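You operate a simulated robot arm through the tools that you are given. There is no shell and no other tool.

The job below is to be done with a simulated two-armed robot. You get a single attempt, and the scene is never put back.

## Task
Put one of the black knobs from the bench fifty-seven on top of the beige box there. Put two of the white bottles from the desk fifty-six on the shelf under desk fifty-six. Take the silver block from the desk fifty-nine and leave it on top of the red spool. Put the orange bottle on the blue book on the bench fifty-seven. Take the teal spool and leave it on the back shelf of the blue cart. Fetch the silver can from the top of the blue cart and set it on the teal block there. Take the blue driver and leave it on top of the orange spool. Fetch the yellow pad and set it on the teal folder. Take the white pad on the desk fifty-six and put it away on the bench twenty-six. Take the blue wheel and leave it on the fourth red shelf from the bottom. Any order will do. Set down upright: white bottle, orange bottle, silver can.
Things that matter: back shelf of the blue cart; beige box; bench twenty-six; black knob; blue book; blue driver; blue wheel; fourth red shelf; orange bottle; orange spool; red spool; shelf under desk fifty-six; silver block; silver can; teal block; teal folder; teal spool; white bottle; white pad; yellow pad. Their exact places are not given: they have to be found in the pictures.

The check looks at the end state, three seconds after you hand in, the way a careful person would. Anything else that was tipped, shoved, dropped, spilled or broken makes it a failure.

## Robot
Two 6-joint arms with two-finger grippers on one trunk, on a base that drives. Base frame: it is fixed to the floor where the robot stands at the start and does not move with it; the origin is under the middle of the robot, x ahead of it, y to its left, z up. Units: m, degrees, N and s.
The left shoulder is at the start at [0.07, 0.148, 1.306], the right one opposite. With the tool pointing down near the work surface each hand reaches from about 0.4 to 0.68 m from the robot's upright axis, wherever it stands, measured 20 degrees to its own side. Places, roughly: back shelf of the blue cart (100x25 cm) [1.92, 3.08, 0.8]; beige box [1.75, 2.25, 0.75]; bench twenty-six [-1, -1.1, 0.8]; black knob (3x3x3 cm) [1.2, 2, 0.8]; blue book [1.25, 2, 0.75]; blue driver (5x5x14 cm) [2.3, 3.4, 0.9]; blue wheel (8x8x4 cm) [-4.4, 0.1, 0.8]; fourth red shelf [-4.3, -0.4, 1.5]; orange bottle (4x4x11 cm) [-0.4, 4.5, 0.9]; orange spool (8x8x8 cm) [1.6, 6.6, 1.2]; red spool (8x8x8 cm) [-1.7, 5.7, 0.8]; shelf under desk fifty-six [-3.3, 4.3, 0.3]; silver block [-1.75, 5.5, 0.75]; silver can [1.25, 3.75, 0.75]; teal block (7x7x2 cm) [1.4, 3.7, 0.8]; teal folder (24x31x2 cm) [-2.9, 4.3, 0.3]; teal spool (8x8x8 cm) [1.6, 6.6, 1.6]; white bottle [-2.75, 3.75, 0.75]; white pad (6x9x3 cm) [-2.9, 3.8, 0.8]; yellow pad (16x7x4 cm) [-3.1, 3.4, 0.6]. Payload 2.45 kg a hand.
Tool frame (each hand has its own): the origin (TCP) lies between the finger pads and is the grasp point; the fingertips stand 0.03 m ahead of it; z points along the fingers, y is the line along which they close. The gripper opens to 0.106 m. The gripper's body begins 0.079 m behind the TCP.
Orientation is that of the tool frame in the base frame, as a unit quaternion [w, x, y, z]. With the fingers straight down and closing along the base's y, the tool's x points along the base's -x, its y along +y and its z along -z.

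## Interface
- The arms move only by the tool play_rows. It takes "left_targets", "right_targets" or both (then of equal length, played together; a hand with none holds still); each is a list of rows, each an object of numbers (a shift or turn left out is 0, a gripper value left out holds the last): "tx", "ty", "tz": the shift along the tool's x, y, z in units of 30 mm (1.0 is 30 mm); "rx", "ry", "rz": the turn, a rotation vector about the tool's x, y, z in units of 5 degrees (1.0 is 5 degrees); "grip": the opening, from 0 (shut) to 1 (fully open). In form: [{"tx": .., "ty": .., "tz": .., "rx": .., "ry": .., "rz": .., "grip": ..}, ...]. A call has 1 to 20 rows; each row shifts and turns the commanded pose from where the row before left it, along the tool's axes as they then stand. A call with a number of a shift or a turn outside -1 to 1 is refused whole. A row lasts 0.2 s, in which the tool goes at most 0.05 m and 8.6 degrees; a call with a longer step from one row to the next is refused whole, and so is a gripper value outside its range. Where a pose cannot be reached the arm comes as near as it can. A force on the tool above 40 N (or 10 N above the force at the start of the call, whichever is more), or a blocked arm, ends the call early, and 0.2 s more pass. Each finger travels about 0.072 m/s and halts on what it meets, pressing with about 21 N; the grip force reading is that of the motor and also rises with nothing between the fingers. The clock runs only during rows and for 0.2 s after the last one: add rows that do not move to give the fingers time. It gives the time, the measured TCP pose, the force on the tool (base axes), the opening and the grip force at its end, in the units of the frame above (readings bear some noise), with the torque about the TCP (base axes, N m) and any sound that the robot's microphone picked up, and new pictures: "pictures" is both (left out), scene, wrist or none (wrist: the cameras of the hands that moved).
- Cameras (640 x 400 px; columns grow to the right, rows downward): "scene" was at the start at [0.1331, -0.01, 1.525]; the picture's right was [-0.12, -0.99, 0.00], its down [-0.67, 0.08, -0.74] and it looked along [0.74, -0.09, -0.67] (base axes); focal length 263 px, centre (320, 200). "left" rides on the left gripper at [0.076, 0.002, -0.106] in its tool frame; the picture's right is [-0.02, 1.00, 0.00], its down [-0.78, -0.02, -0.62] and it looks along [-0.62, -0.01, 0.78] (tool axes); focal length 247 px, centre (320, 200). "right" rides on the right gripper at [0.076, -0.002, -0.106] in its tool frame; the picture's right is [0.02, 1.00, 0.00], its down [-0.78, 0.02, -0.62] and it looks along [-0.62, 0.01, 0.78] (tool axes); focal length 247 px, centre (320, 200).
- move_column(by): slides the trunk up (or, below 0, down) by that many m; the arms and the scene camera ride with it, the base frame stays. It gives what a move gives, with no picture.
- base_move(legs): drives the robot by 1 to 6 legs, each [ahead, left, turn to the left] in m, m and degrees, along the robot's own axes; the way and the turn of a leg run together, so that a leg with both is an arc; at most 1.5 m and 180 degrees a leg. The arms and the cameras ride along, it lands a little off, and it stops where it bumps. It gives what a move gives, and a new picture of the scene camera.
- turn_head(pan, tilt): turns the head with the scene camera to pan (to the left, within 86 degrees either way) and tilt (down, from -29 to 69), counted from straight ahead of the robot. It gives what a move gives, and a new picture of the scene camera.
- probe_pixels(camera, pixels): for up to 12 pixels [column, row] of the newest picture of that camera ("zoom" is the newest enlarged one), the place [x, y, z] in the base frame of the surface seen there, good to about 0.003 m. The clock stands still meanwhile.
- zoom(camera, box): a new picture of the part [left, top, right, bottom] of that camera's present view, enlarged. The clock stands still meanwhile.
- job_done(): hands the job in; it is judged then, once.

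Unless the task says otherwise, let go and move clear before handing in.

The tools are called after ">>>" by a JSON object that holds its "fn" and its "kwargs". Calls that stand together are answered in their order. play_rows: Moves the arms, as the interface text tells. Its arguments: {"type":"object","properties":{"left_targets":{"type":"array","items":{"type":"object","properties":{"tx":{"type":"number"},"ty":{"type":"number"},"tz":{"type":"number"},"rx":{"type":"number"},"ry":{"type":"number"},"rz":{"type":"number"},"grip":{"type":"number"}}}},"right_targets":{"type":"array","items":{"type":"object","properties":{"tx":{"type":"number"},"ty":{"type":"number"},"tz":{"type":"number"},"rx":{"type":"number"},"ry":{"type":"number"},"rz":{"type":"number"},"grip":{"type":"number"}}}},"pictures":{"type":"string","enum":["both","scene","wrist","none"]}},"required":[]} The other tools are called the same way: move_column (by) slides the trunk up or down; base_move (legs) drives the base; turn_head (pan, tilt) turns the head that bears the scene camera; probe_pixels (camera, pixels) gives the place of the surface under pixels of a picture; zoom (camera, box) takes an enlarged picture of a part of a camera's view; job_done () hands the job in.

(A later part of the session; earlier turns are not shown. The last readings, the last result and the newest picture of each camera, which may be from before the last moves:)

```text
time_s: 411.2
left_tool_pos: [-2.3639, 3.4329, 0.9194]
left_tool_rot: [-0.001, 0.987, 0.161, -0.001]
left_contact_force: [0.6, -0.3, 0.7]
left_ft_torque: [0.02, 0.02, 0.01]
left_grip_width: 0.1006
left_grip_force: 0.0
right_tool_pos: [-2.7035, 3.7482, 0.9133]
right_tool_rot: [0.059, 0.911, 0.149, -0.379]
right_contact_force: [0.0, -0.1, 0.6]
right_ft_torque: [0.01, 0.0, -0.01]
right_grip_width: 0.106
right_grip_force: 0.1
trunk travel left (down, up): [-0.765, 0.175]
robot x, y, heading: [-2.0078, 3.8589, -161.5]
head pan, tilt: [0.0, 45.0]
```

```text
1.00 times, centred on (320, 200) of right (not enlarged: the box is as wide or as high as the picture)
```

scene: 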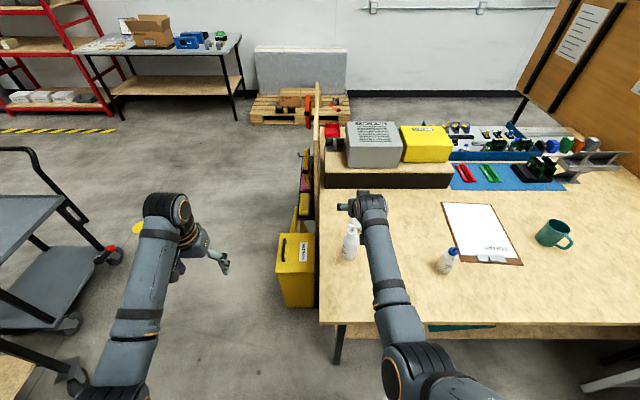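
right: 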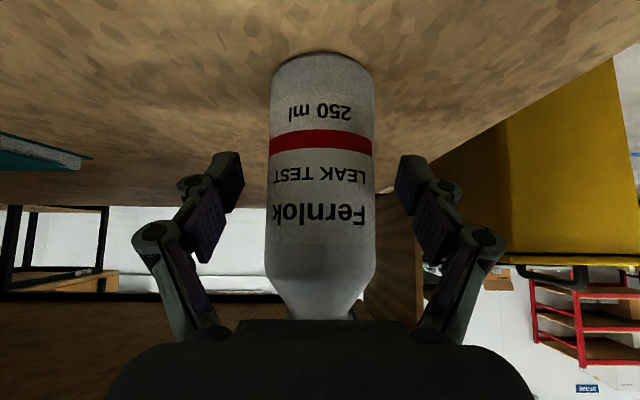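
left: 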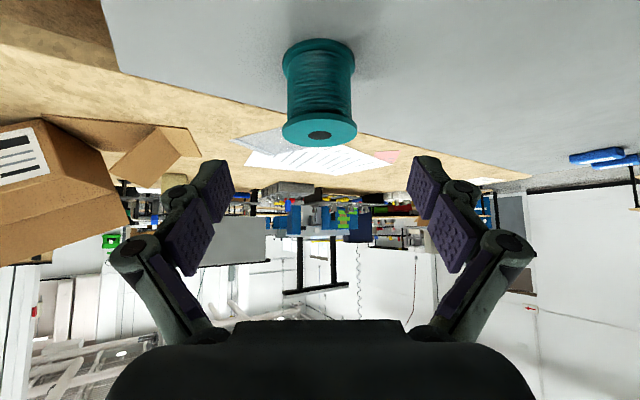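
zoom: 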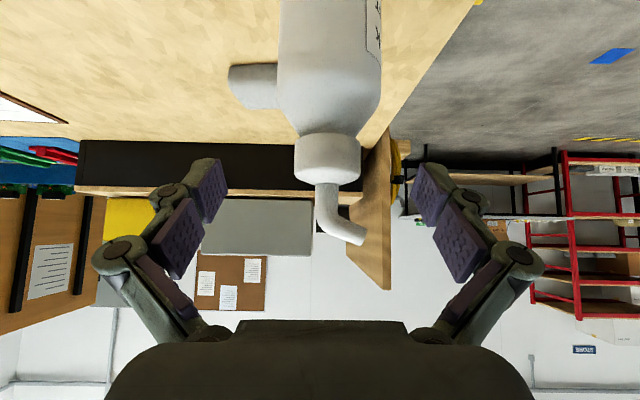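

The nozzle fits between the fingers. The bottle is 5 mm left of centre (col 330), so I shift the base 5 mm left and lower the rest.

>>> {"fn": "base_move", "kwargs": {"legs": [[0.002, 0.006, 0]]}}

>>> {"fn": "move_column", "kwargs": {"by": -0.06}}

>>> {"fn": "zoom", "kwargs": {"camera": "right", "box": [0, 0, 640, 400]}}

```text
time_s: 411.9
left_tool_pos: [-2.3643, 3.4267, 0.9212]
left_tool_rot: [0.0, 0.987, 0.161, -0.001]
left_contact_force: [-0.5, -0.2, -0.3]
left_ft_torque: [-0.02, -0.04, 0.03]
left_grip_width: 0.1006
left_grip_force: 0.1
right_tool_pos: [-2.7035, 3.7432, 0.9127]
right_tool_rot: [0.06, 0.912, 0.147, -0.379]
right_contact_force: [0.3, 0.3, 0.6]
right_ft_torque: [0.0, -0.03, 0.02]
right_grip_width: 0.1063
right_grip_force: 0.0
trunk travel left (down, up): [-0.765, 0.175]
robot x, y, heading: [-2.005, 3.8497, -161.3]
head pan, tilt: [0.0, 45.0]
```

scene: 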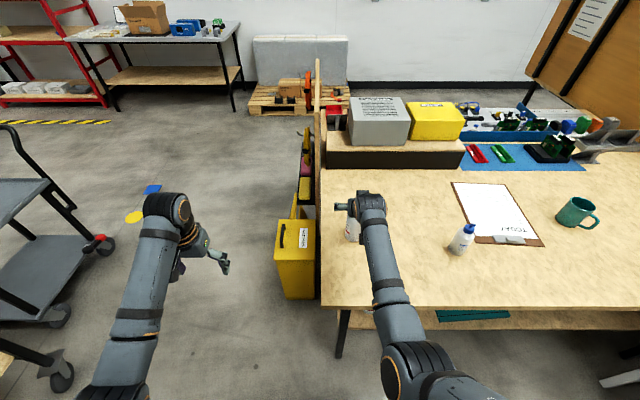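

```text
time_s: 412.9
left_tool_pos: [-2.3659, 3.4268, 0.8603]
left_tool_rot: [0.0, 0.987, 0.161, -0.001]
left_contact_force: [0.7, -0.1, 0.3]
left_ft_torque: [0.03, 0.02, 0.02]
left_grip_width: 0.1005
left_grip_force: 0.1
right_tool_pos: [-2.7056, 3.7427, 0.853]
right_tool_rot: [0.058, 0.912, 0.147, -0.379]
right_contact_force: [-0.4, 0.3, 0.2]
right_ft_torque: [0.0, 0.03, 0.0]
right_grip_width: 0.1059
right_grip_force: 0.1
trunk travel left (down, up): [-0.705, 0.235]
robot x, y, heading: [-2.0065, 3.8548, -161.1]
head pan, tilt: [0.0, 45.0]
```

```text
1.00 times, centred on (320, 200) of right (not enlarged: the box is as wide or as high as the picture)
```

zoom: 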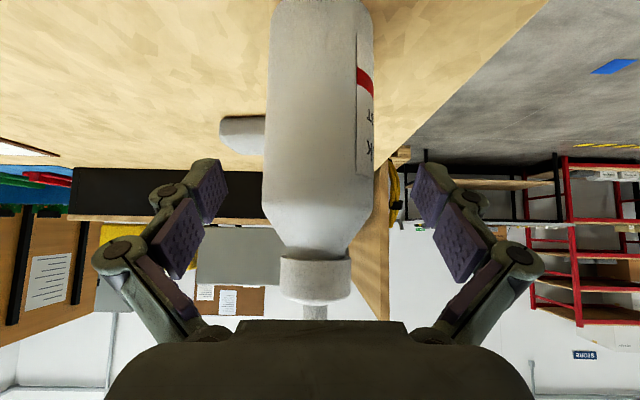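

Centred now. I lower 29 mm more and close on the body.

>>> {"fn": "move_column", "kwargs": {"by": -0.029}}

>>> {"fn": "play_rows", "kwargs": {"right_targets": [{"grip": 0.6}, {"grip": 0.35}, {}, {}, {}], "pictures": "wrist"}}

```text
time_s: 413.6
left_tool_pos: [-2.3641, 3.4249, 0.8309]
left_tool_rot: [-0.001, 0.987, 0.16, -0.001]
left_contact_force: [-0.4, 0.9, -0.2]
left_ft_torque: [0.01, 0.01, 0.04]
left_grip_width: 0.1005
left_grip_force: 0.1
right_tool_pos: [-2.7048, 3.7426, 0.8244]
right_tool_rot: [0.059, 0.912, 0.149, -0.379]
right_contact_force: [-0.1, -0.8, 0.4]
right_ft_torque: [0.0, 0.01, 0.0]
right_grip_width: 0.1057
right_grip_force: 0.2
trunk travel left (down, up): [-0.676, 0.264]
robot x, y, heading: [-2.0062, 3.856, -161.5]
head pan, tilt: [0.0, 45.0]
```

```text
time_s: 414.8
left_tool_pos: [-2.3642, 3.4265, 0.8308]
left_tool_rot: [-0.001, 0.987, 0.161, -0.001]
left_contact_force: [-0.5, 0.6, 0.5]
left_ft_torque: [0.02, -0.05, 0.02]
left_grip_width: 0.1007
left_grip_force: 0.0
right_tool_pos: [-2.7046, 3.7428, 0.8255]
right_tool_rot: [0.059, 0.912, 0.148, -0.379]
right_contact_force: [-0.1, 1.0, 2.0]
right_ft_torque: [-0.01, 0.01, 0.03]
right_grip_width: 0.056
right_grip_force: 20.8
trunk travel left (down, up): [-0.676, 0.264]
robot x, y, heading: [-2.0057, 3.853, -161.5]
head pan, tilt: [0.0, 45.0]
```

right: 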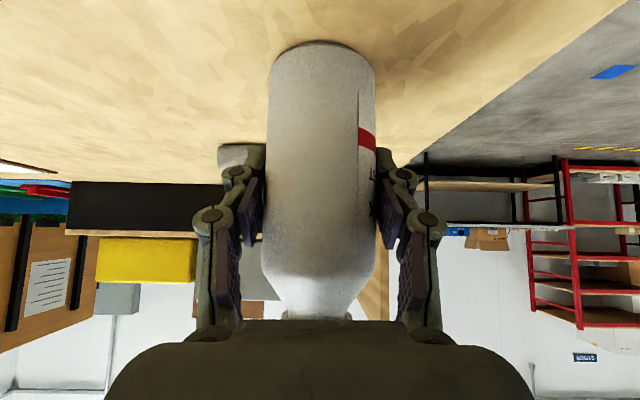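

Gripped. I lift, back off 0.45 m, lower the trunk to shelf height, and line up with P2.

>>> {"fn": "move_column", "kwargs": {"by": 0.05}}

>>> {"fn": "base_move", "kwargs": {"legs": [[-0.46, 0, 0], [0, -0.233, 0]]}}

>>> {"fn": "move_column", "kwargs": {"by": -0.4}}

>>> {"fn": "move_column", "kwargs": {"by": -0.062}}

>>> {"fn": "turn_head", "kwargs": {"pan": -3, "tilt": 28}}

```text
time_s: 415.8
left_tool_pos: [-2.3659, 3.4251, 0.8808]
left_tool_rot: [-0.001, 0.987, 0.161, 0.0]
left_contact_force: [-0.4, -0.9, 0.0]
left_ft_torque: [-0.02, 0.01, 0.0]
left_grip_width: 0.1008
left_grip_force: 0.1
right_tool_pos: [-2.7053, 3.7428, 0.8728]
right_tool_rot: [0.057, 0.912, 0.147, -0.377]
right_contact_force: [0.0, -1.0, -3.2]
right_ft_torque: [-0.03, -0.03, 0.0]
right_grip_width: 0.0558
right_grip_force: 21.0
trunk travel left (down, up): [-0.726, 0.214]
robot x, y, heading: [-2.0103, 3.8559, -161.5]
head pan, tilt: [0.0, 45.0]
```

```text
time_s: 419.9
left_tool_pos: [-2.0042, 3.7919, 0.8804]
left_tool_rot: [0.0, 0.988, 0.157, 0.0]
left_contact_force: [0.0, -0.2, -0.1]
left_ft_torque: [0.02, 0.0, -0.01]
left_grip_width: 0.1007
left_grip_force: 0.1
right_tool_pos: [-2.3415, 4.1109, 0.8739]
right_tool_rot: [0.057, 0.912, 0.145, -0.379]
right_contact_force: [-0.9, -0.2, -3.3]
right_ft_torque: [0.01, 0.01, -0.01]
right_grip_width: 0.056
right_grip_force: 21.2
trunk travel left (down, up): [-0.726, 0.214]
robot x, y, heading: [-1.6409, 4.2191, -162.0]
head pan, tilt: [0.0, 45.0]
```

scene: 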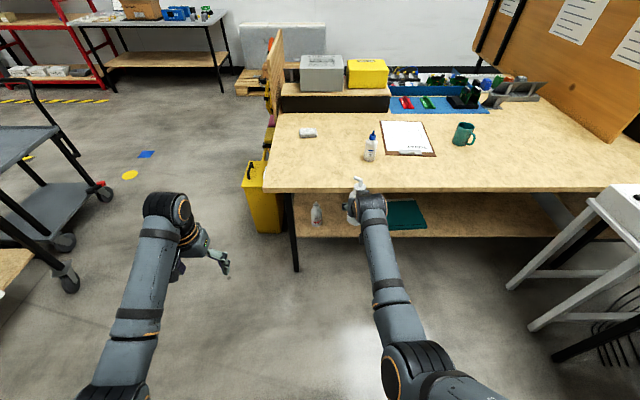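

```text
time_s: 423.7
left_tool_pos: [-2.0032, 3.7919, 0.4796]
left_tool_rot: [0.0, 0.988, 0.157, 0.0]
left_contact_force: [0.3, 0.1, 0.3]
left_ft_torque: [0.02, 0.03, -0.01]
left_grip_width: 0.1008
left_grip_force: 0.0
right_tool_pos: [-2.3415, 4.1125, 0.4745]
right_tool_rot: [0.056, 0.912, 0.144, -0.38]
right_contact_force: [0.2, -0.6, -3.5]
right_ft_torque: [-0.02, -0.01, 0.03]
right_grip_width: 0.0558
right_grip_force: 20.8
trunk travel left (down, up): [-0.326, 0.614]
robot x, y, heading: [-1.643, 4.2177, -161.9]
head pan, tilt: [0.0, 45.0]
```

```text
time_s: 424.7
left_tool_pos: [-2.0026, 3.7917, 0.4185]
left_tool_rot: [0.0, 0.988, 0.157, -0.001]
left_contact_force: [0.0, -0.2, -0.3]
left_ft_torque: [-0.01, 0.01, -0.01]
left_grip_width: 0.1006
left_grip_force: 0.1
right_tool_pos: [-2.341, 4.1115, 0.4122]
right_tool_rot: [0.057, 0.912, 0.145, -0.378]
right_contact_force: [0.4, -0.4, -2.9]
right_ft_torque: [-0.03, -0.02, -0.01]
right_grip_width: 0.056
right_grip_force: 21.1
trunk travel left (down, up): [-0.264, 0.676]
robot x, y, heading: [-1.6425, 4.2185, -161.8]
head pan, tilt: [0.0, 45.0]
```

```text
time_s: 425.5
left_tool_pos: [-2.0036, 3.7916, 0.4179]
left_tool_rot: [0.0, 0.988, 0.157, 0.0]
left_contact_force: [0.7, 0.3, -0.3]
left_ft_torque: [0.02, 0.01, 0.0]
left_grip_width: 0.101
left_grip_force: 0.1
right_tool_pos: [-2.3417, 4.113, 0.4111]
right_tool_rot: [0.055, 0.913, 0.144, -0.379]
right_contact_force: [-0.1, -0.3, -3.1]
right_ft_torque: [-0.02, -0.03, -0.01]
right_grip_width: 0.0559
right_grip_force: 20.9
trunk travel left (down, up): [-0.264, 0.676]
robot x, y, heading: [-1.6379, 4.2226, -161.8]
head pan, tilt: [-3.0, 28.0]
```

scene: 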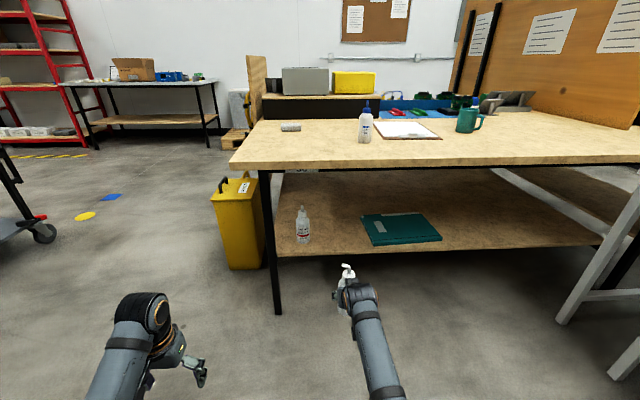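

The bottle is in line with P2, 0.383 m ahead. I drive in, then lower.

>>> {"fn": "base_move", "kwargs": {"legs": [[0.383, 0.004, 0]]}}

>>> {"fn": "zoom", "kwargs": {"camera": "right", "box": [0, 0, 640, 400]}}

>>> {"fn": "move_column", "kwargs": {"by": -0.014}}

>>> {"fn": "move_column", "kwargs": {"by": -0.002}}

```text
time_s: 427.9
left_tool_pos: [-2.3626, 3.6709, 0.4168]
left_tool_rot: [0.0, 0.988, 0.156, 0.0]
left_contact_force: [0.0, -0.5, 0.4]
left_ft_torque: [0.01, 0.03, 0.03]
left_grip_width: 0.1006
left_grip_force: 0.0
right_tool_pos: [-2.7009, 3.9937, 0.4118]
right_tool_rot: [0.056, 0.913, 0.143, -0.378]
right_contact_force: [0.9, 0.0, -3.7]
right_ft_torque: [0.02, 0.01, -0.02]
right_grip_width: 0.056
right_grip_force: 20.8
trunk travel left (down, up): [-0.264, 0.676]
robot x, y, heading: [-2.0004, 4.1003, -162.1]
head pan, tilt: [-3.0, 28.0]
```

scene: 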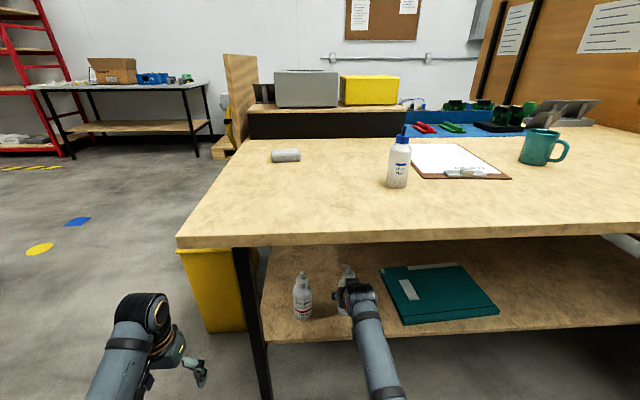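

```text
1.00 times, centred on (320, 200) of right (not enlarged: the box is as wide or as high as the picture)
```

zoom: 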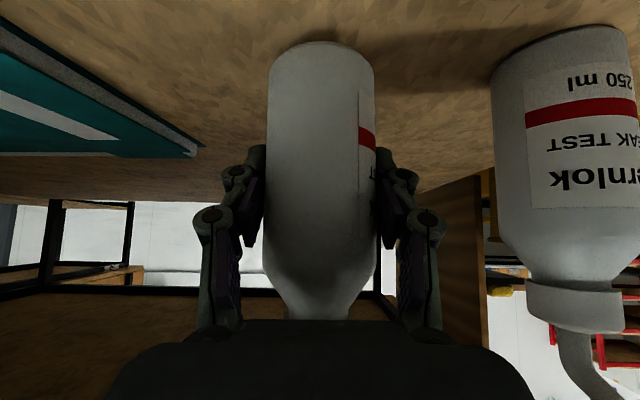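

```text
time_s: 428.5
left_tool_pos: [-2.363, 3.6719, 0.4037]
left_tool_rot: [0.0, 0.988, 0.157, 0.0]
left_contact_force: [0.8, -0.1, -0.3]
left_ft_torque: [-0.02, 0.0, 0.0]
left_grip_width: 0.1009
left_grip_force: 0.1
right_tool_pos: [-2.7007, 3.9924, 0.3969]
right_tool_rot: [0.055, 0.913, 0.143, -0.379]
right_contact_force: [-0.4, 1.2, -2.5]
right_ft_torque: [0.02, -0.01, 0.04]
right_grip_width: 0.0561
right_grip_force: 21.6
trunk travel left (down, up): [-0.25, 0.69]
robot x, y, heading: [-1.9988, 4.1013, -161.8]
head pan, tilt: [-3.0, 28.0]
```

```text
time_s: 429.0
left_tool_pos: [-2.3638, 3.6722, 0.4015]
left_tool_rot: [0.0, 0.988, 0.157, 0.0]
left_contact_force: [-0.6, 1.2, 1.3]
left_ft_torque: [0.03, -0.03, -0.01]
left_grip_width: 0.101
left_grip_force: 0.1
right_tool_pos: [-2.7012, 3.9928, 0.3953]
right_tool_rot: [0.056, 0.912, 0.144, -0.379]
right_contact_force: [-0.3, -0.3, -2.7]
right_ft_torque: [-0.01, -0.02, 0.01]
right_grip_width: 0.056
right_grip_force: 20.7
trunk travel left (down, up): [-0.248, 0.692]
robot x, y, heading: [-2.0006, 4.0989, -161.8]
head pan, tilt: [-3.0, 28.0]
```

>>> {"fn": "move_column", "kwargs": {"by": -0.002}}

>>> {"fn": "move_column", "kwargs": {"by": -0.002}}

```text
time_s: 429.6
left_tool_pos: [-2.3633, 3.6709, 0.4]
left_tool_rot: [0.001, 0.988, 0.156, -0.001]
left_contact_force: [0.9, -0.5, -0.5]
left_ft_torque: [0.01, -0.01, 0.02]
left_grip_width: 0.1008
left_grip_force: 0.0
right_tool_pos: [-2.7008, 3.9929, 0.3943]
right_tool_rot: [0.056, 0.912, 0.144, -0.38]
right_contact_force: [0.7, 1.5, 3.2]
right_ft_torque: [-0.01, -0.14, 0.01]
right_grip_width: 0.056
right_grip_force: 21.0
trunk travel left (down, up): [-0.246, 0.694]
robot x, y, heading: [-2.0048, 4.1003, -161.8]
head pan, tilt: [-3.0, 28.0]
```

```text
time_s: 430.1
left_tool_pos: [-2.362, 3.6718, 0.3991]
left_tool_rot: [0.0, 0.988, 0.156, -0.002]
left_contact_force: [0.4, -1.2, 0.8]
left_ft_torque: [0.01, 0.0, 0.01]
left_grip_width: 0.1008
left_grip_force: 0.0
right_tool_pos: [-2.7013, 3.9916, 0.3947]
right_tool_rot: [0.056, 0.912, 0.143, -0.38]
right_contact_force: [0.4, 3.9, 10.8]
right_ft_torque: [0.03, -0.24, 0.13]
right_grip_width: 0.0562
right_grip_force: 21.0
trunk travel left (down, up): [-0.244, 0.696]
robot x, y, heading: [-2.0007, 4.0951, -161.8]
head pan, tilt: [-3.0, 28.0]
```

Contact. I ease 2 mm up, open to 0.08, and back out.

>>> {"fn": "move_column", "kwargs": {"by": 0.002}}

>>> {"fn": "play_rows", "kwargs": {"right_targets": [{"grip": 0.65}, {"grip": 0.76}, {}, {}], "pictures": "none"}}

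>>> {"fn": "base_move", "kwargs": {"legs": [[-0.42, 0, 0]]}}

>>> {"fn": "zoom", "kwargs": {"camera": "scene", "box": [200, 130, 480, 330]}}

```text
time_s: 430.6
left_tool_pos: [-2.3634, 3.6714, 0.4018]
left_tool_rot: [0.0, 0.988, 0.157, -0.001]
left_contact_force: [-0.1, -0.2, -0.6]
left_ft_torque: [0.0, 0.0, 0.01]
left_grip_width: 0.1006
left_grip_force: 0.1
right_tool_pos: [-2.7012, 3.9924, 0.3953]
right_tool_rot: [0.056, 0.912, 0.143, -0.38]
right_contact_force: [-1.4, 1.6, 3.4]
right_ft_torque: [-0.09, 0.15, -0.04]
right_grip_width: 0.056
right_grip_force: 21.2
trunk travel left (down, up): [-0.246, 0.694]
robot x, y, heading: [-2.0029, 4.0966, -162.0]
head pan, tilt: [-3.0, 28.0]
```

```text
time_s: 431.6
left_tool_pos: [-2.3625, 3.6721, 0.4012]
left_tool_rot: [0.0, 0.988, 0.156, -0.001]
left_contact_force: [-0.3, -0.2, -0.2]
left_ft_torque: [0.0, 0.02, 0.01]
left_grip_width: 0.1006
left_grip_force: 0.1
right_tool_pos: [-2.7012, 3.9933, 0.3939]
right_tool_rot: [0.055, 0.913, 0.143, -0.379]
right_contact_force: [-0.1, 0.1, -0.2]
right_ft_torque: [-0.02, -0.02, 0.01]
right_grip_width: 0.0805
right_grip_force: 0.1
trunk travel left (down, up): [-0.246, 0.694]
robot x, y, heading: [-2.0016, 4.0981, -161.8]
head pan, tilt: [-3.0, 28.0]
```

```text
time_s: 434.2
left_tool_pos: [-1.9636, 3.8029, 0.4006]
left_tool_rot: [0.0, 0.988, 0.155, -0.001]
left_contact_force: [0.2, -0.2, 0.3]
left_ft_torque: [0.0, -0.02, -0.02]
left_grip_width: 0.1008
left_grip_force: 0.0
right_tool_pos: [-2.3004, 4.1237, 0.3931]
right_tool_rot: [0.054, 0.912, 0.142, -0.38]
right_contact_force: [-0.2, 0.7, 0.5]
right_ft_torque: [0.03, 0.0, -0.04]
right_grip_width: 0.0807
right_grip_force: 0.0
trunk travel left (down, up): [-0.246, 0.694]
robot x, y, heading: [-1.6009, 4.2276, -162.1]
head pan, tilt: [-3.0, 28.0]
```

scene: 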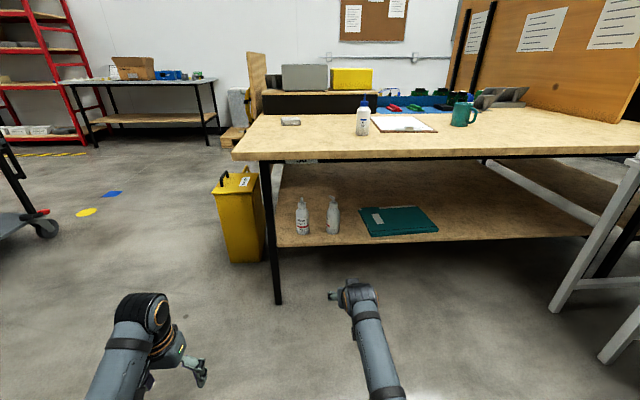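

```text
2.00 times, centred on (340, 230) of scene
```

zoom: 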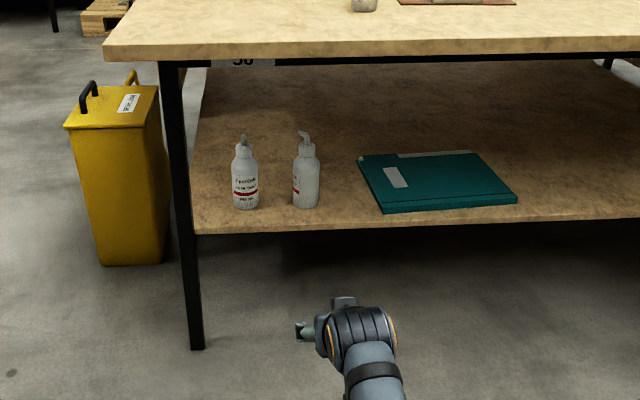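

Both bottles stand upright on the shelf beside the folder. Next the yellow pad: I raise the trunk and look left to check the free space on that side.

>>> {"fn": "move_column", "kwargs": {"by": 0.4}}

>>> {"fn": "turn_head", "kwargs": {"pan": 40, "tilt": 30}}

>>> {"fn": "probe_pixels", "kwargs": {"camera": "scene", "pixels": [[320, 230], [400, 230], [250, 250], [450, 260], [300, 300], [200, 300], [420, 200], [360, 190]]}}

```text
time_s: 438.0
left_tool_pos: [-1.9636, 3.8019, 0.8003]
left_tool_rot: [0.0, 0.988, 0.155, -0.001]
left_contact_force: [0.2, 0.1, -0.1]
left_ft_torque: [-0.03, -0.01, 0.02]
left_grip_width: 0.1006
left_grip_force: 0.1
right_tool_pos: [-2.3004, 4.1238, 0.7939]
right_tool_rot: [0.055, 0.913, 0.142, -0.38]
right_contact_force: [0.3, 0.0, 0.4]
right_ft_torque: [0.01, -0.03, 0.0]
right_grip_width: 0.0806
right_grip_force: 0.0
trunk travel left (down, up): [-0.646, 0.294]
robot x, y, heading: [-1.598, 4.2263, -162.3]
head pan, tilt: [-3.0, 28.0]
```

```text
time_s: 439.1
left_tool_pos: [-1.9633, 3.8027, 0.8006]
left_tool_rot: [0.0, 0.988, 0.155, 0.0]
left_contact_force: [0.0, 0.2, -0.5]
left_ft_torque: [0.01, 0.01, 0.01]
left_grip_width: 0.1006
left_grip_force: 0.0
right_tool_pos: [-2.3006, 4.1243, 0.7939]
right_tool_rot: [0.055, 0.912, 0.142, -0.38]
right_contact_force: [-0.2, -0.8, -0.4]
right_ft_torque: [-0.04, -0.03, 0.0]
right_grip_width: 0.0806
right_grip_force: 0.0
trunk travel left (down, up): [-0.646, 0.294]
robot x, y, heading: [-1.6017, 4.2256, -162.1]
head pan, tilt: [40.0, 30.0]
```

scene: 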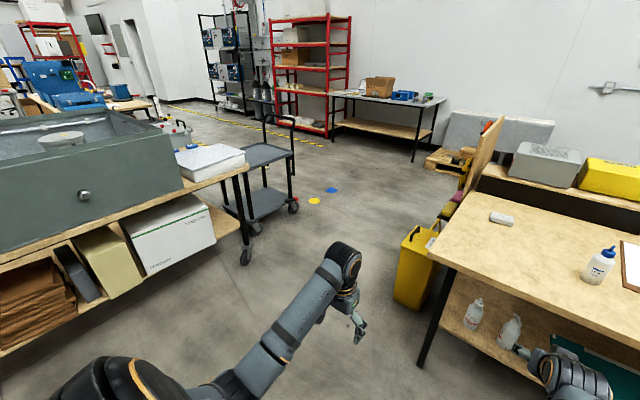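

```text
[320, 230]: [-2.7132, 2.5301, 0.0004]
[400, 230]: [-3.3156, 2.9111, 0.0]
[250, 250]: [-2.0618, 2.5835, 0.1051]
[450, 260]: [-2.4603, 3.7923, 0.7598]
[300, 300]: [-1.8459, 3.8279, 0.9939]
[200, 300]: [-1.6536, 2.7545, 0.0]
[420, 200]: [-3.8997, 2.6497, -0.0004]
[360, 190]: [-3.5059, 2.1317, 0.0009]
```

The floor south of desk fifty-six is free. I'll strafe left then go ahead to get a close view of the tray with the pads.

>>> {"fn": "base_move", "kwargs": {"legs": [[0, 0.7, 0], [0.55, 0, 0]]}}

>>> {"fn": "turn_head", "kwargs": {"pan": -8, "tilt": 38}}

>>> {"fn": "zoom", "kwargs": {"camera": "scene", "box": [240, 80, 440, 220]}}

```text
time_s: 445.7
left_tool_pos: [-2.2842, 2.9774, 0.802]
left_tool_rot: [0.0, 0.989, 0.15, 0.0]
left_contact_force: [0.0, 0.7, 0.3]
left_ft_torque: [-0.01, 0.01, -0.03]
left_grip_width: 0.1003
left_grip_force: 0.1
right_tool_pos: [-2.6183, 3.302, 0.7947]
right_tool_rot: [0.053, 0.913, 0.137, -0.38]
right_contact_force: [-0.1, 0.0, -0.8]
right_ft_torque: [-0.03, 0.0, 0.0]
right_grip_width: 0.0805
right_grip_force: 0.0
trunk travel left (down, up): [-0.646, 0.294]
robot x, y, heading: [-1.9179, 3.4002, -162.5]
head pan, tilt: [40.0, 30.0]
```

scene: 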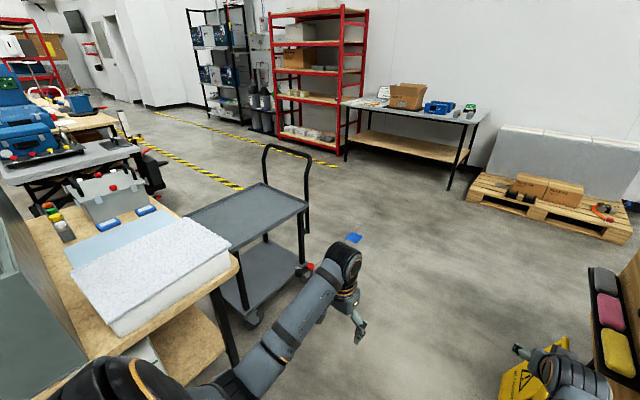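

```text
time_s: 446.9
left_tool_pos: [-2.2848, 2.9769, 0.8004]
left_tool_rot: [0.0, 0.989, 0.151, 0.001]
left_contact_force: [0.1, 0.2, 0.0]
left_ft_torque: [0.02, 0.0, -0.05]
left_grip_width: 0.1005
left_grip_force: 0.0
right_tool_pos: [-2.6179, 3.3022, 0.7941]
right_tool_rot: [0.054, 0.913, 0.137, -0.38]
right_contact_force: [-0.5, -0.1, 0.0]
right_ft_torque: [0.01, -0.02, -0.02]
right_grip_width: 0.0809
right_grip_force: 0.1
trunk travel left (down, up): [-0.646, 0.294]
robot x, y, heading: [-1.9171, 3.3984, -162.7]
head pan, tilt: [-8.0, 38.0]
```

scene: 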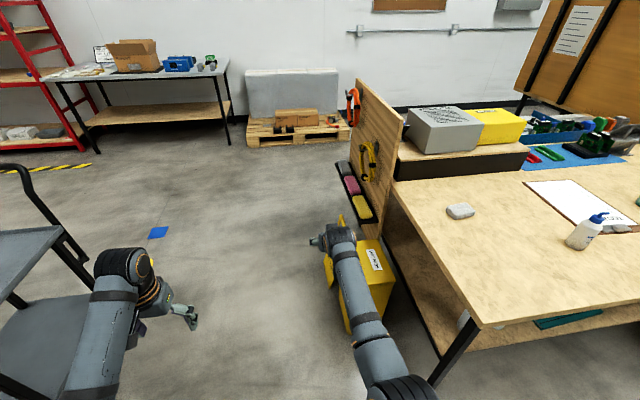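

```text
2.86 times, centred on (340, 150) of scene
```

zoom: 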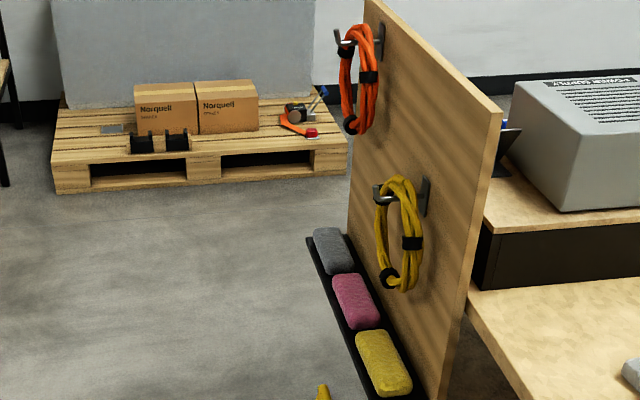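

Now I see the tray: grey, pink and yellow pads along the panel, with a yellow cable coil hanging above. I'll zoom and probe the yellow pad, panel and coil.

>>> {"fn": "zoom", "kwargs": {"camera": "scene", "box": [330, 130, 420, 230]}}

>>> {"fn": "probe_pixels", "kwargs": {"camera": "zoom", "pixels": [[150, 285], [195, 275], [225, 345], [175, 360], [185, 315], [135, 290], [165, 375], [240, 350], [235, 385], [210, 290], [205, 250], [190, 150]]}}

```text
4.00 times, centred on (375, 180) of scene
```

zoom: 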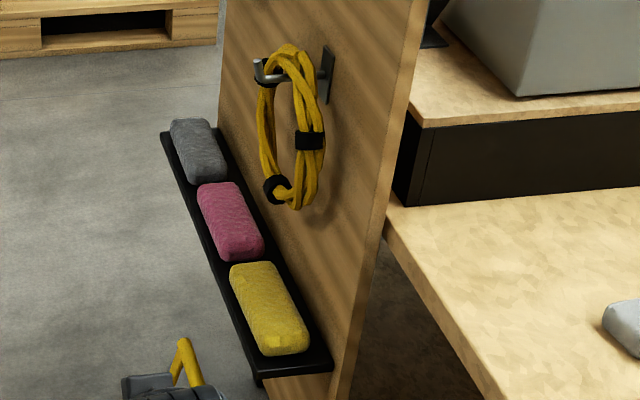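

```text
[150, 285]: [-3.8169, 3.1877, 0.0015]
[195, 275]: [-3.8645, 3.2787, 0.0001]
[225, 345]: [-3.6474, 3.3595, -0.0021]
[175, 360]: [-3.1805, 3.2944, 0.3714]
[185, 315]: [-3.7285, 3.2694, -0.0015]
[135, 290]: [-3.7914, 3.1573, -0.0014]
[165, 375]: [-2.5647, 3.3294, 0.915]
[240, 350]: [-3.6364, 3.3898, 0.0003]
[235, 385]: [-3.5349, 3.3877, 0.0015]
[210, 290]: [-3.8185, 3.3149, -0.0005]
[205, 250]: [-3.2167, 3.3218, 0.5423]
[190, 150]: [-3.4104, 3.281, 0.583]
```

>>> {"fn": "probe_pixels", "kwargs": {"camera": "zoom", "pixels": [[236, 272], [276, 266], [305, 330], [262, 348], [270, 305], [315, 345], [255, 370], [328, 362], [240, 345], [285, 262], [320, 300], [300, 250]]}}

>>> {"fn": "probe_pixels", "kwargs": {"camera": "zoom", "pixels": [[280, 190], [265, 110], [310, 180], [290, 60], [258, 68], [345, 250], [360, 150], [205, 190], [240, 255], [350, 380], [340, 330], [225, 255]]}}

```text
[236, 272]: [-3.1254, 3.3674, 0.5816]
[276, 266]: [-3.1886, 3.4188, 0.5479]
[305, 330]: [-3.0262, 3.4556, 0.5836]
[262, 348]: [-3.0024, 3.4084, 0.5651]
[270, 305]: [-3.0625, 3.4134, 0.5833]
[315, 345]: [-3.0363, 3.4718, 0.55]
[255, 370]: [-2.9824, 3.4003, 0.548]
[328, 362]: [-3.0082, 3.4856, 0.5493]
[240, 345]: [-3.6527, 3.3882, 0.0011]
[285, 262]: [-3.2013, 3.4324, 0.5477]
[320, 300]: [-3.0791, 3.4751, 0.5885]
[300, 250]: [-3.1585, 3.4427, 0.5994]
```

```text
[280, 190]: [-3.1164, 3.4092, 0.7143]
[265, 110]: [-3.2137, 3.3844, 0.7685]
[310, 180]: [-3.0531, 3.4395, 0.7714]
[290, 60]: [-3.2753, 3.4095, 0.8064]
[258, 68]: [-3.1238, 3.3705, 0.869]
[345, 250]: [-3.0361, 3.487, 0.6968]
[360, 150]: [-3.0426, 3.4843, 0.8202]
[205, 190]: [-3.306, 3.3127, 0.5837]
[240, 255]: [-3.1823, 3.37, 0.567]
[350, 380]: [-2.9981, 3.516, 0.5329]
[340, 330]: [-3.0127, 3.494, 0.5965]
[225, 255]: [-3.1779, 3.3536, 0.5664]
```

Panel coordinates: the pad lies 25 mm off the panel, its near end 20 mm from the tray's end, and the coil hangs from z 0.70 above its far half, so I'll grip its near end from the east at 45°. First I check the bin and the yellow sign in the way.

>>> {"fn": "probe_pixels", "kwargs": {"camera": "zoom", "pixels": [[184, 343], [178, 375], [135, 385]]}}

>>> {"fn": "zoom", "kwargs": {"camera": "scene", "box": [300, 200, 440, 360]}}

>>> {"fn": "probe_pixels", "kwargs": {"camera": "zoom", "pixels": [[240, 330], [355, 300], [270, 120], [345, 120], [300, 130], [220, 330], [380, 230], [125, 170], [180, 50], [225, 260]]}}

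```text
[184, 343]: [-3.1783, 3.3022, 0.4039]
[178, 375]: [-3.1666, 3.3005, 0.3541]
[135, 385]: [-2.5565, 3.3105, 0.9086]
```

```text
2.50 times, centred on (370, 280) of scene
```

zoom: 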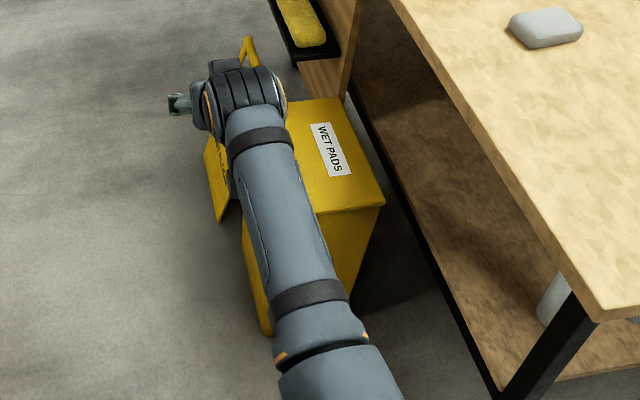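

```text
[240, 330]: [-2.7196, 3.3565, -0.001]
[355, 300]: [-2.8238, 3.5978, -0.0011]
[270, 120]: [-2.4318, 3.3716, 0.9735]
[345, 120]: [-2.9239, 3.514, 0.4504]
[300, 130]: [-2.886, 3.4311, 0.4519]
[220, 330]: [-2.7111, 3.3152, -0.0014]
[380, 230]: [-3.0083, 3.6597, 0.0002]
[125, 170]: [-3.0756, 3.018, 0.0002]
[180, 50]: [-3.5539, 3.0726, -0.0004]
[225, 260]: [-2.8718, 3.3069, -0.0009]
```

The bin's front is at x≈-2.70, so there is room for my base. I'll raise the trunk a bit, turn 2.6° to match the panel and move so the right hand is just east of the pad.

>>> {"fn": "move_column", "kwargs": {"by": 0.08}}

>>> {"fn": "base_move", "kwargs": {"legs": [[0, 0, 2.6], [0.18, -0.264, 0]]}}

>>> {"fn": "turn_head", "kwargs": {"pan": 0, "tilt": 40}}

```text
time_s: 448.1
left_tool_pos: [-2.2844, 2.9774, 0.8799]
left_tool_rot: [-0.001, 0.989, 0.151, 0.0]
left_contact_force: [0.5, 0.8, -0.2]
left_ft_torque: [0.01, 0.01, 0.03]
left_grip_width: 0.1008
left_grip_force: 0.0
right_tool_pos: [-2.6178, 3.3023, 0.8741]
right_tool_rot: [0.053, 0.913, 0.138, -0.38]
right_contact_force: [0.5, -0.3, -0.1]
right_ft_torque: [-0.01, 0.01, 0.01]
right_grip_width: 0.0807
right_grip_force: 0.1
trunk travel left (down, up): [-0.726, 0.214]
robot x, y, heading: [-1.9174, 3.3968, -162.4]
head pan, tilt: [-8.0, 38.0]
```

```text
time_s: 450.6
left_tool_pos: [-2.5253, 3.1475, 0.8805]
left_tool_rot: [0.0, 0.985, 0.174, -0.001]
left_contact_force: [0.3, 0.4, -0.6]
left_ft_torque: [-0.03, 0.0, 0.0]
left_grip_width: 0.1009
left_grip_force: 0.1
right_tool_pos: [-2.8743, 3.4566, 0.8738]
right_tool_rot: [0.062, 0.91, 0.159, -0.379]
right_contact_force: [0.1, 0.0, 0.0]
right_ft_torque: [-0.02, 0.04, -0.01]
right_grip_width: 0.0808
right_grip_force: 0.1
trunk travel left (down, up): [-0.726, 0.214]
robot x, y, heading: [-2.1731, 3.5865, -160.2]
head pan, tilt: [-8.0, 38.0]
```

scene: 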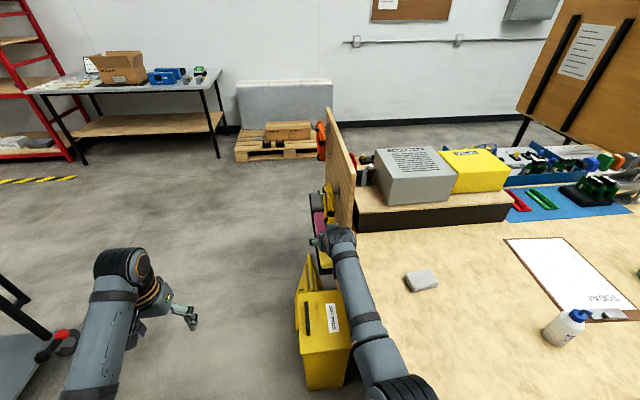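

```text
time_s: 451.3
left_tool_pos: [-2.5261, 3.1487, 0.8808]
left_tool_rot: [-0.001, 0.985, 0.174, 0.0]
left_contact_force: [0.0, 0.4, 0.0]
left_ft_torque: [0.01, -0.01, 0.0]
left_grip_width: 0.1006
left_grip_force: 0.1
right_tool_pos: [-2.8742, 3.4573, 0.8737]
right_tool_rot: [0.062, 0.91, 0.159, -0.378]
right_contact_force: [0.5, -0.1, -0.2]
right_ft_torque: [-0.03, 0.04, -0.01]
right_grip_width: 0.0807
right_grip_force: 0.1
trunk travel left (down, up): [-0.726, 0.214]
robot x, y, heading: [-2.1779, 3.5868, -160.1]
head pan, tilt: [0.0, 40.0]
```

scene: 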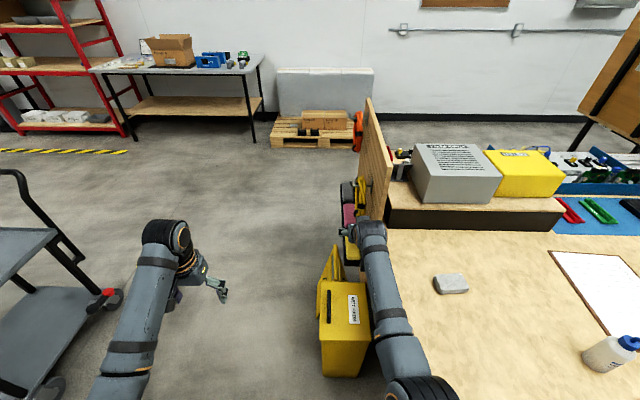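

The hand is 0.16 m east of the pad and above it. I lower the trunk 0.17 m, open fully, and look with the wrist camera.

>>> {"fn": "move_column", "kwargs": {"by": -0.17}}

>>> {"fn": "play_rows", "kwargs": {"right_targets": [{"grip": 1}, {"ty": -0.25}, {}], "pictures": "wrist"}}

>>> {"fn": "zoom", "kwargs": {"camera": "scene", "box": [290, 140, 440, 300]}}

```text
time_s: 453.2
left_tool_pos: [-2.5253, 3.148, 0.7105]
left_tool_rot: [0.0, 0.985, 0.173, -0.001]
left_contact_force: [0.5, 0.0, 0.9]
left_ft_torque: [0.01, 0.01, 0.0]
left_grip_width: 0.1006
left_grip_force: 0.1
right_tool_pos: [-2.8743, 3.4567, 0.7039]
right_tool_rot: [0.062, 0.91, 0.159, -0.378]
right_contact_force: [0.1, -0.2, 0.2]
right_ft_torque: [-0.03, -0.01, 0.0]
right_grip_width: 0.0802
right_grip_force: 0.1
trunk travel left (down, up): [-0.556, 0.384]
robot x, y, heading: [-2.1792, 3.5844, -160.2]
head pan, tilt: [0.0, 40.0]
```

```text
time_s: 454.0
left_tool_pos: [-2.526, 3.1465, 0.7106]
left_tool_rot: [-0.001, 0.985, 0.174, 0.0]
left_contact_force: [0.6, 0.0, 0.2]
left_ft_torque: [-0.01, 0.0, 0.0]
left_grip_width: 0.1008
left_grip_force: 0.2
right_tool_pos: [-2.8776, 3.4638, 0.7043]
right_tool_rot: [0.063, 0.91, 0.16, -0.378]
right_contact_force: [0.0, -0.6, 1.5]
right_ft_torque: [0.05, 0.0, 0.01]
right_grip_width: 0.106
right_grip_force: 0.2
trunk travel left (down, up): [-0.556, 0.384]
robot x, y, heading: [-2.1751, 3.5822, -160.1]
head pan, tilt: [0.0, 40.0]
```

right: 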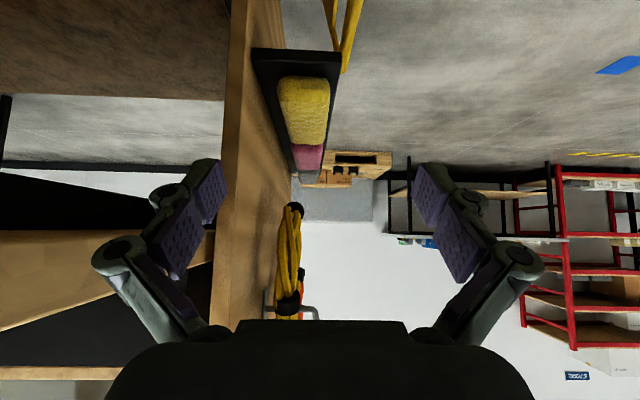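

```text
2.50 times, centred on (365, 220) of scene
```

zoom: 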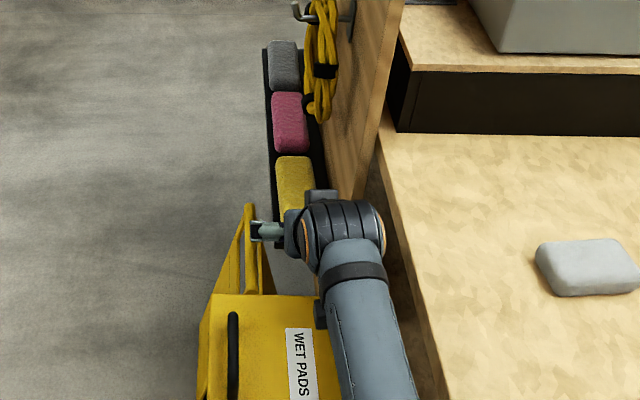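

The pad (278–330, 75–145) and panel (left of 270) are visible from the hand. I probe them for a precise fix.

>>> {"fn": "probe_pixels", "kwargs": {"camera": "right", "pixels": [[281, 90], [305, 90], [328, 90], [284, 125], [305, 125], [326, 125], [305, 80], [305, 143], [262, 110], [250, 140], [335, 70], [268, 62]]}}

```text
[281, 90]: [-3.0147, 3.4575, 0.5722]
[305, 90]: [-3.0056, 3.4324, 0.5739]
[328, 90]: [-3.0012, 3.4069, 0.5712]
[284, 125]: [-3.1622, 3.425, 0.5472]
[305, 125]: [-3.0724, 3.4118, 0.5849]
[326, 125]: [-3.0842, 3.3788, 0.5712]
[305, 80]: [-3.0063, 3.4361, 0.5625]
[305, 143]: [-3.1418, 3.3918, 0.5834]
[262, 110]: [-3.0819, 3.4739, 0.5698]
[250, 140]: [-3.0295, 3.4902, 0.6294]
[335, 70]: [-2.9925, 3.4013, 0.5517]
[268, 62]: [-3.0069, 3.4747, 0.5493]
```

The pad spans 4.212–4.274 across, the panel is at 4.303, so a fully open hand slightly off the pad's middle fits. I move up in steps: base 8 cm ahead, arm up, trunk down.

>>> {"fn": "base_move", "kwargs": {"legs": [[0.08, -0.004, 0]]}}

>>> {"fn": "play_rows", "kwargs": {"right_targets": [{"tx": -0.5, "tz": -0.5}, {"tx": -0.5, "tz": -0.5}, {}], "pictures": "none"}}

>>> {"fn": "move_column", "kwargs": {"by": -0.133}}

>>> {"fn": "zoom", "kwargs": {"camera": "right", "box": [160, 0, 480, 240]}}

>>> {"fn": "zoom", "kwargs": {"camera": "scene", "box": [290, 140, 440, 300]}}

```text
time_s: 455.1
left_tool_pos: [-2.6023, 3.1239, 0.7103]
left_tool_rot: [-0.001, 0.985, 0.173, 0.0]
left_contact_force: [-0.6, 0.5, 0.2]
left_ft_torque: [-0.02, -0.04, 0.0]
left_grip_width: 0.1007
left_grip_force: 0.0
right_tool_pos: [-2.9522, 3.4404, 0.7033]
right_tool_rot: [0.062, 0.91, 0.159, -0.377]
right_contact_force: [-0.3, -0.8, -1.1]
right_ft_torque: [0.01, 0.0, -0.01]
right_grip_width: 0.1058
right_grip_force: 0.1
trunk travel left (down, up): [-0.556, 0.384]
robot x, y, heading: [-2.2574, 3.5635, -160.1]
head pan, tilt: [0.0, 40.0]
```

scene: 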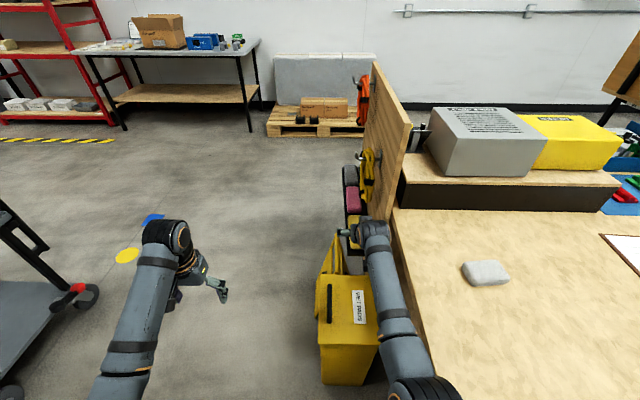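

```text
time_s: 455.9
left_tool_pos: [-2.6006, 3.1239, 0.711]
left_tool_rot: [0.001, 0.985, 0.174, -0.001]
left_contact_force: [-0.4, -0.6, -0.2]
left_ft_torque: [-0.01, 0.01, 0.04]
left_grip_width: 0.1005
left_grip_force: 0.1
right_tool_pos: [-2.9516, 3.4396, 0.7478]
right_tool_rot: [0.061, 0.91, 0.158, -0.378]
right_contact_force: [-0.4, 1.0, -0.1]
right_ft_torque: [0.02, 0.03, 0.01]
right_grip_width: 0.1058
right_grip_force: 0.1
trunk travel left (down, up): [-0.556, 0.384]
robot x, y, heading: [-2.2509, 3.5615, -160.1]
head pan, tilt: [0.0, 40.0]
```

```text
time_s: 457.5
left_tool_pos: [-2.6004, 3.1246, 0.5776]
left_tool_rot: [-0.001, 0.985, 0.174, 0.0]
left_contact_force: [-0.3, 0.2, -0.7]
left_ft_torque: [0.01, -0.02, 0.0]
left_grip_width: 0.1004
left_grip_force: 0.0
right_tool_pos: [-2.9535, 3.4393, 0.6148]
right_tool_rot: [0.063, 0.909, 0.16, -0.379]
right_contact_force: [0.2, 0.5, 0.2]
right_ft_torque: [-0.02, 0.01, 0.02]
right_grip_width: 0.1061
right_grip_force: 0.0
trunk travel left (down, up): [-0.423, 0.517]
robot x, y, heading: [-2.2539, 3.5567, -160.2]
head pan, tilt: [0.0, 40.0]
```

```text
1.67 times, centred on (320, 120) of right
```

zoom: 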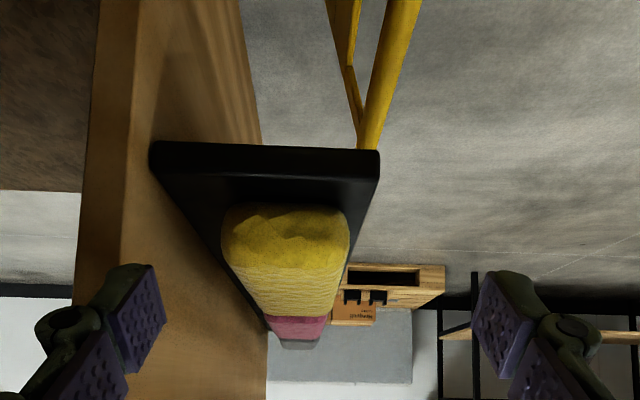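

```text
2.50 times, centred on (365, 220) of scene
```

zoom: 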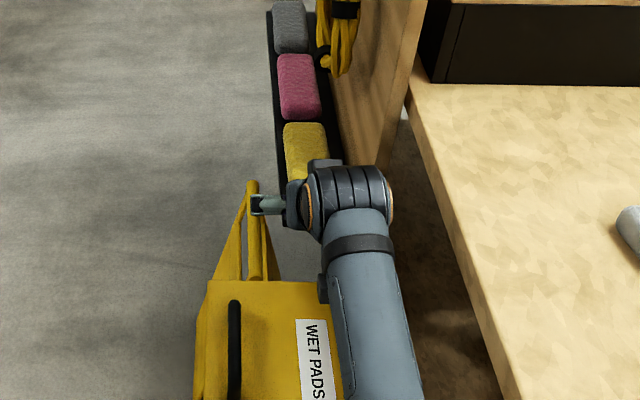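

The right finger looks very close to the panel edge. I shift 3 mm left and advance 40 mm in small force-guarded steps above the pad.

>>> {"fn": "play_rows", "kwargs": {"right_targets": [{"ty": 0.1}, {"tx": -0.236, "tz": 0.236}, {"tx": -0.236, "tz": 0.236}, {"tx": -0.236, "tz": 0.236}, {"tx": -0.236, "tz": 0.236}, {}], "pictures": "wrist"}}

```text
time_s: 458.9
left_tool_pos: [-2.6006, 3.1238, 0.5772]
left_tool_rot: [-0.001, 0.985, 0.174, 0.0]
left_contact_force: [0.0, 0.0, -0.2]
left_ft_torque: [0.02, -0.02, 0.0]
left_grip_width: 0.1006
left_grip_force: 0.0
right_tool_pos: [-2.9891, 3.4231, 0.6143]
right_tool_rot: [0.062, 0.91, 0.159, -0.378]
right_contact_force: [-0.2, 0.0, 0.0]
right_ft_torque: [0.04, 0.0, -0.01]
right_grip_width: 0.1059
right_grip_force: 0.1
trunk travel left (down, up): [-0.423, 0.517]
robot x, y, heading: [-2.2506, 3.563, -160.1]
head pan, tilt: [0.0, 40.0]
```

right: 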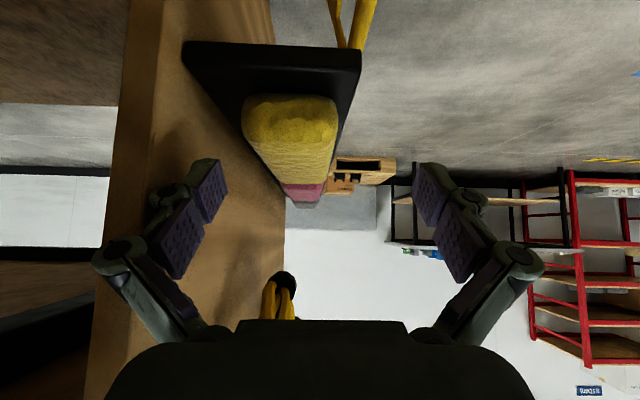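

No contact. Now I descend 40 mm along the tool axis in small steps around the pad's near end.

>>> {"fn": "play_rows", "kwargs": {"right_targets": [{"tz": 0.33}, {"tz": 0.33}, {"tz": 0.33}, {"tz": 0.33}, {}], "pictures": "wrist"}}

```text
time_s: 460.1
left_tool_pos: [-2.5989, 3.1201, 0.576]
left_tool_rot: [-0.003, 0.985, 0.174, -0.001]
left_contact_force: [0.4, -0.5, -0.2]
left_ft_torque: [-0.01, 0.02, -0.02]
left_grip_width: 0.1006
left_grip_force: 0.1
right_tool_pos: [-3.0133, 3.4094, 0.587]
right_tool_rot: [0.06, 0.909, 0.161, -0.379]
right_contact_force: [0.5, 0.8, 0.4]
right_ft_torque: [-0.01, 0.02, 0.03]
right_grip_width: 0.1059
right_grip_force: 0.1
trunk travel left (down, up): [-0.423, 0.517]
robot x, y, heading: [-2.2537, 3.5655, -160.4]
head pan, tilt: [0.0, 40.0]
```

right: 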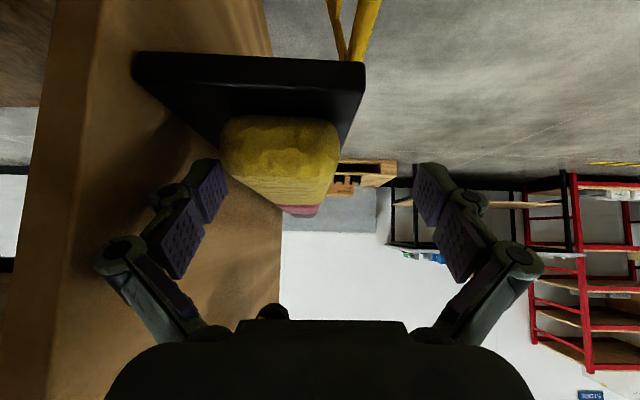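

The fingers straddle the pad's near end. I'll shift right while closing so the pad isn't pushed much, then grip.

>>> {"fn": "play_rows", "kwargs": {"right_targets": [{"ty": -0.2, "grip": 0.88}, {"ty": -0.2, "grip": 0.77}, {"grip": 0.55}, {"grip": 0.4}, {}, {}, {}], "pictures": "wrist"}}

```text
time_s: 461.7
left_tool_pos: [-2.6003, 3.1185, 0.5737]
left_tool_rot: [-0.006, 0.985, 0.174, -0.001]
left_contact_force: [0.0, 0.2, 0.4]
left_ft_torque: [0.0, 0.01, 0.02]
left_grip_width: 0.1007
left_grip_force: 0.1
right_tool_pos: [-3.0181, 3.4148, 0.5907]
right_tool_rot: [0.058, 0.908, 0.162, -0.381]
right_contact_force: [0.2, -1.6, 7.9]
right_ft_torque: [-0.01, 0.06, -0.16]
right_grip_width: 0.0631
right_grip_force: 20.9
trunk travel left (down, up): [-0.423, 0.517]
robot x, y, heading: [-2.2565, 3.5624, -160.1]
head pan, tilt: [0.0, 40.0]
```

right: 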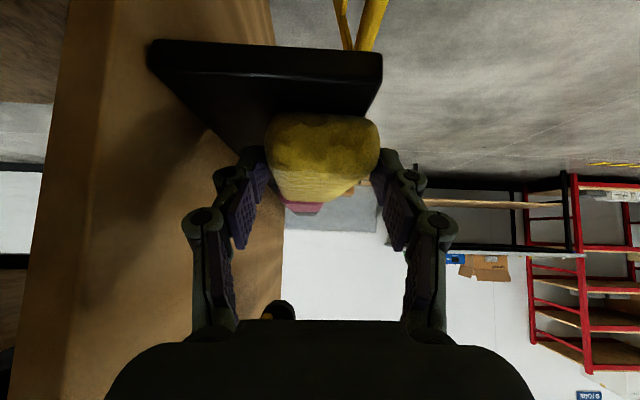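

The pad is gripped (0.063). The body leans very slightly, maybe my right elbow touches the desk edge, so I raise the trunk straight up right away.

>>> {"fn": "move_column", "kwargs": {"by": 0.06}}

>>> {"fn": "zoom", "kwargs": {"camera": "scene", "box": [240, 120, 520, 400]}}

```text
time_s: 462.7
left_tool_pos: [-2.6022, 3.125, 0.6373]
left_tool_rot: [-0.001, 0.985, 0.173, 0.0]
left_contact_force: [-0.1, -0.3, -0.5]
left_ft_torque: [0.0, -0.01, -0.01]
left_grip_width: 0.1007
left_grip_force: 0.1
right_tool_pos: [-3.02, 3.4277, 0.6451]
right_tool_rot: [0.06, 0.91, 0.158, -0.378]
right_contact_force: [0.4, -0.6, -0.8]
right_ft_torque: [0.01, -0.03, 0.0]
right_grip_width: 0.062
right_grip_force: 21.1
trunk travel left (down, up): [-0.483, 0.457]
robot x, y, heading: [-2.2514, 3.5631, -159.8]
head pan, tilt: [0.0, 40.0]
```

```text
1.43 times, centred on (380, 260) of scene
```

zoom: 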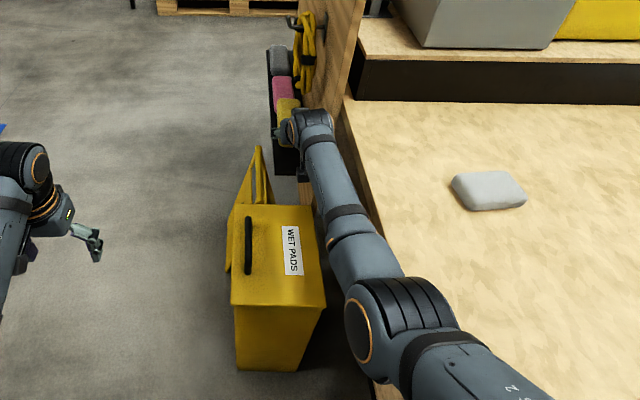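

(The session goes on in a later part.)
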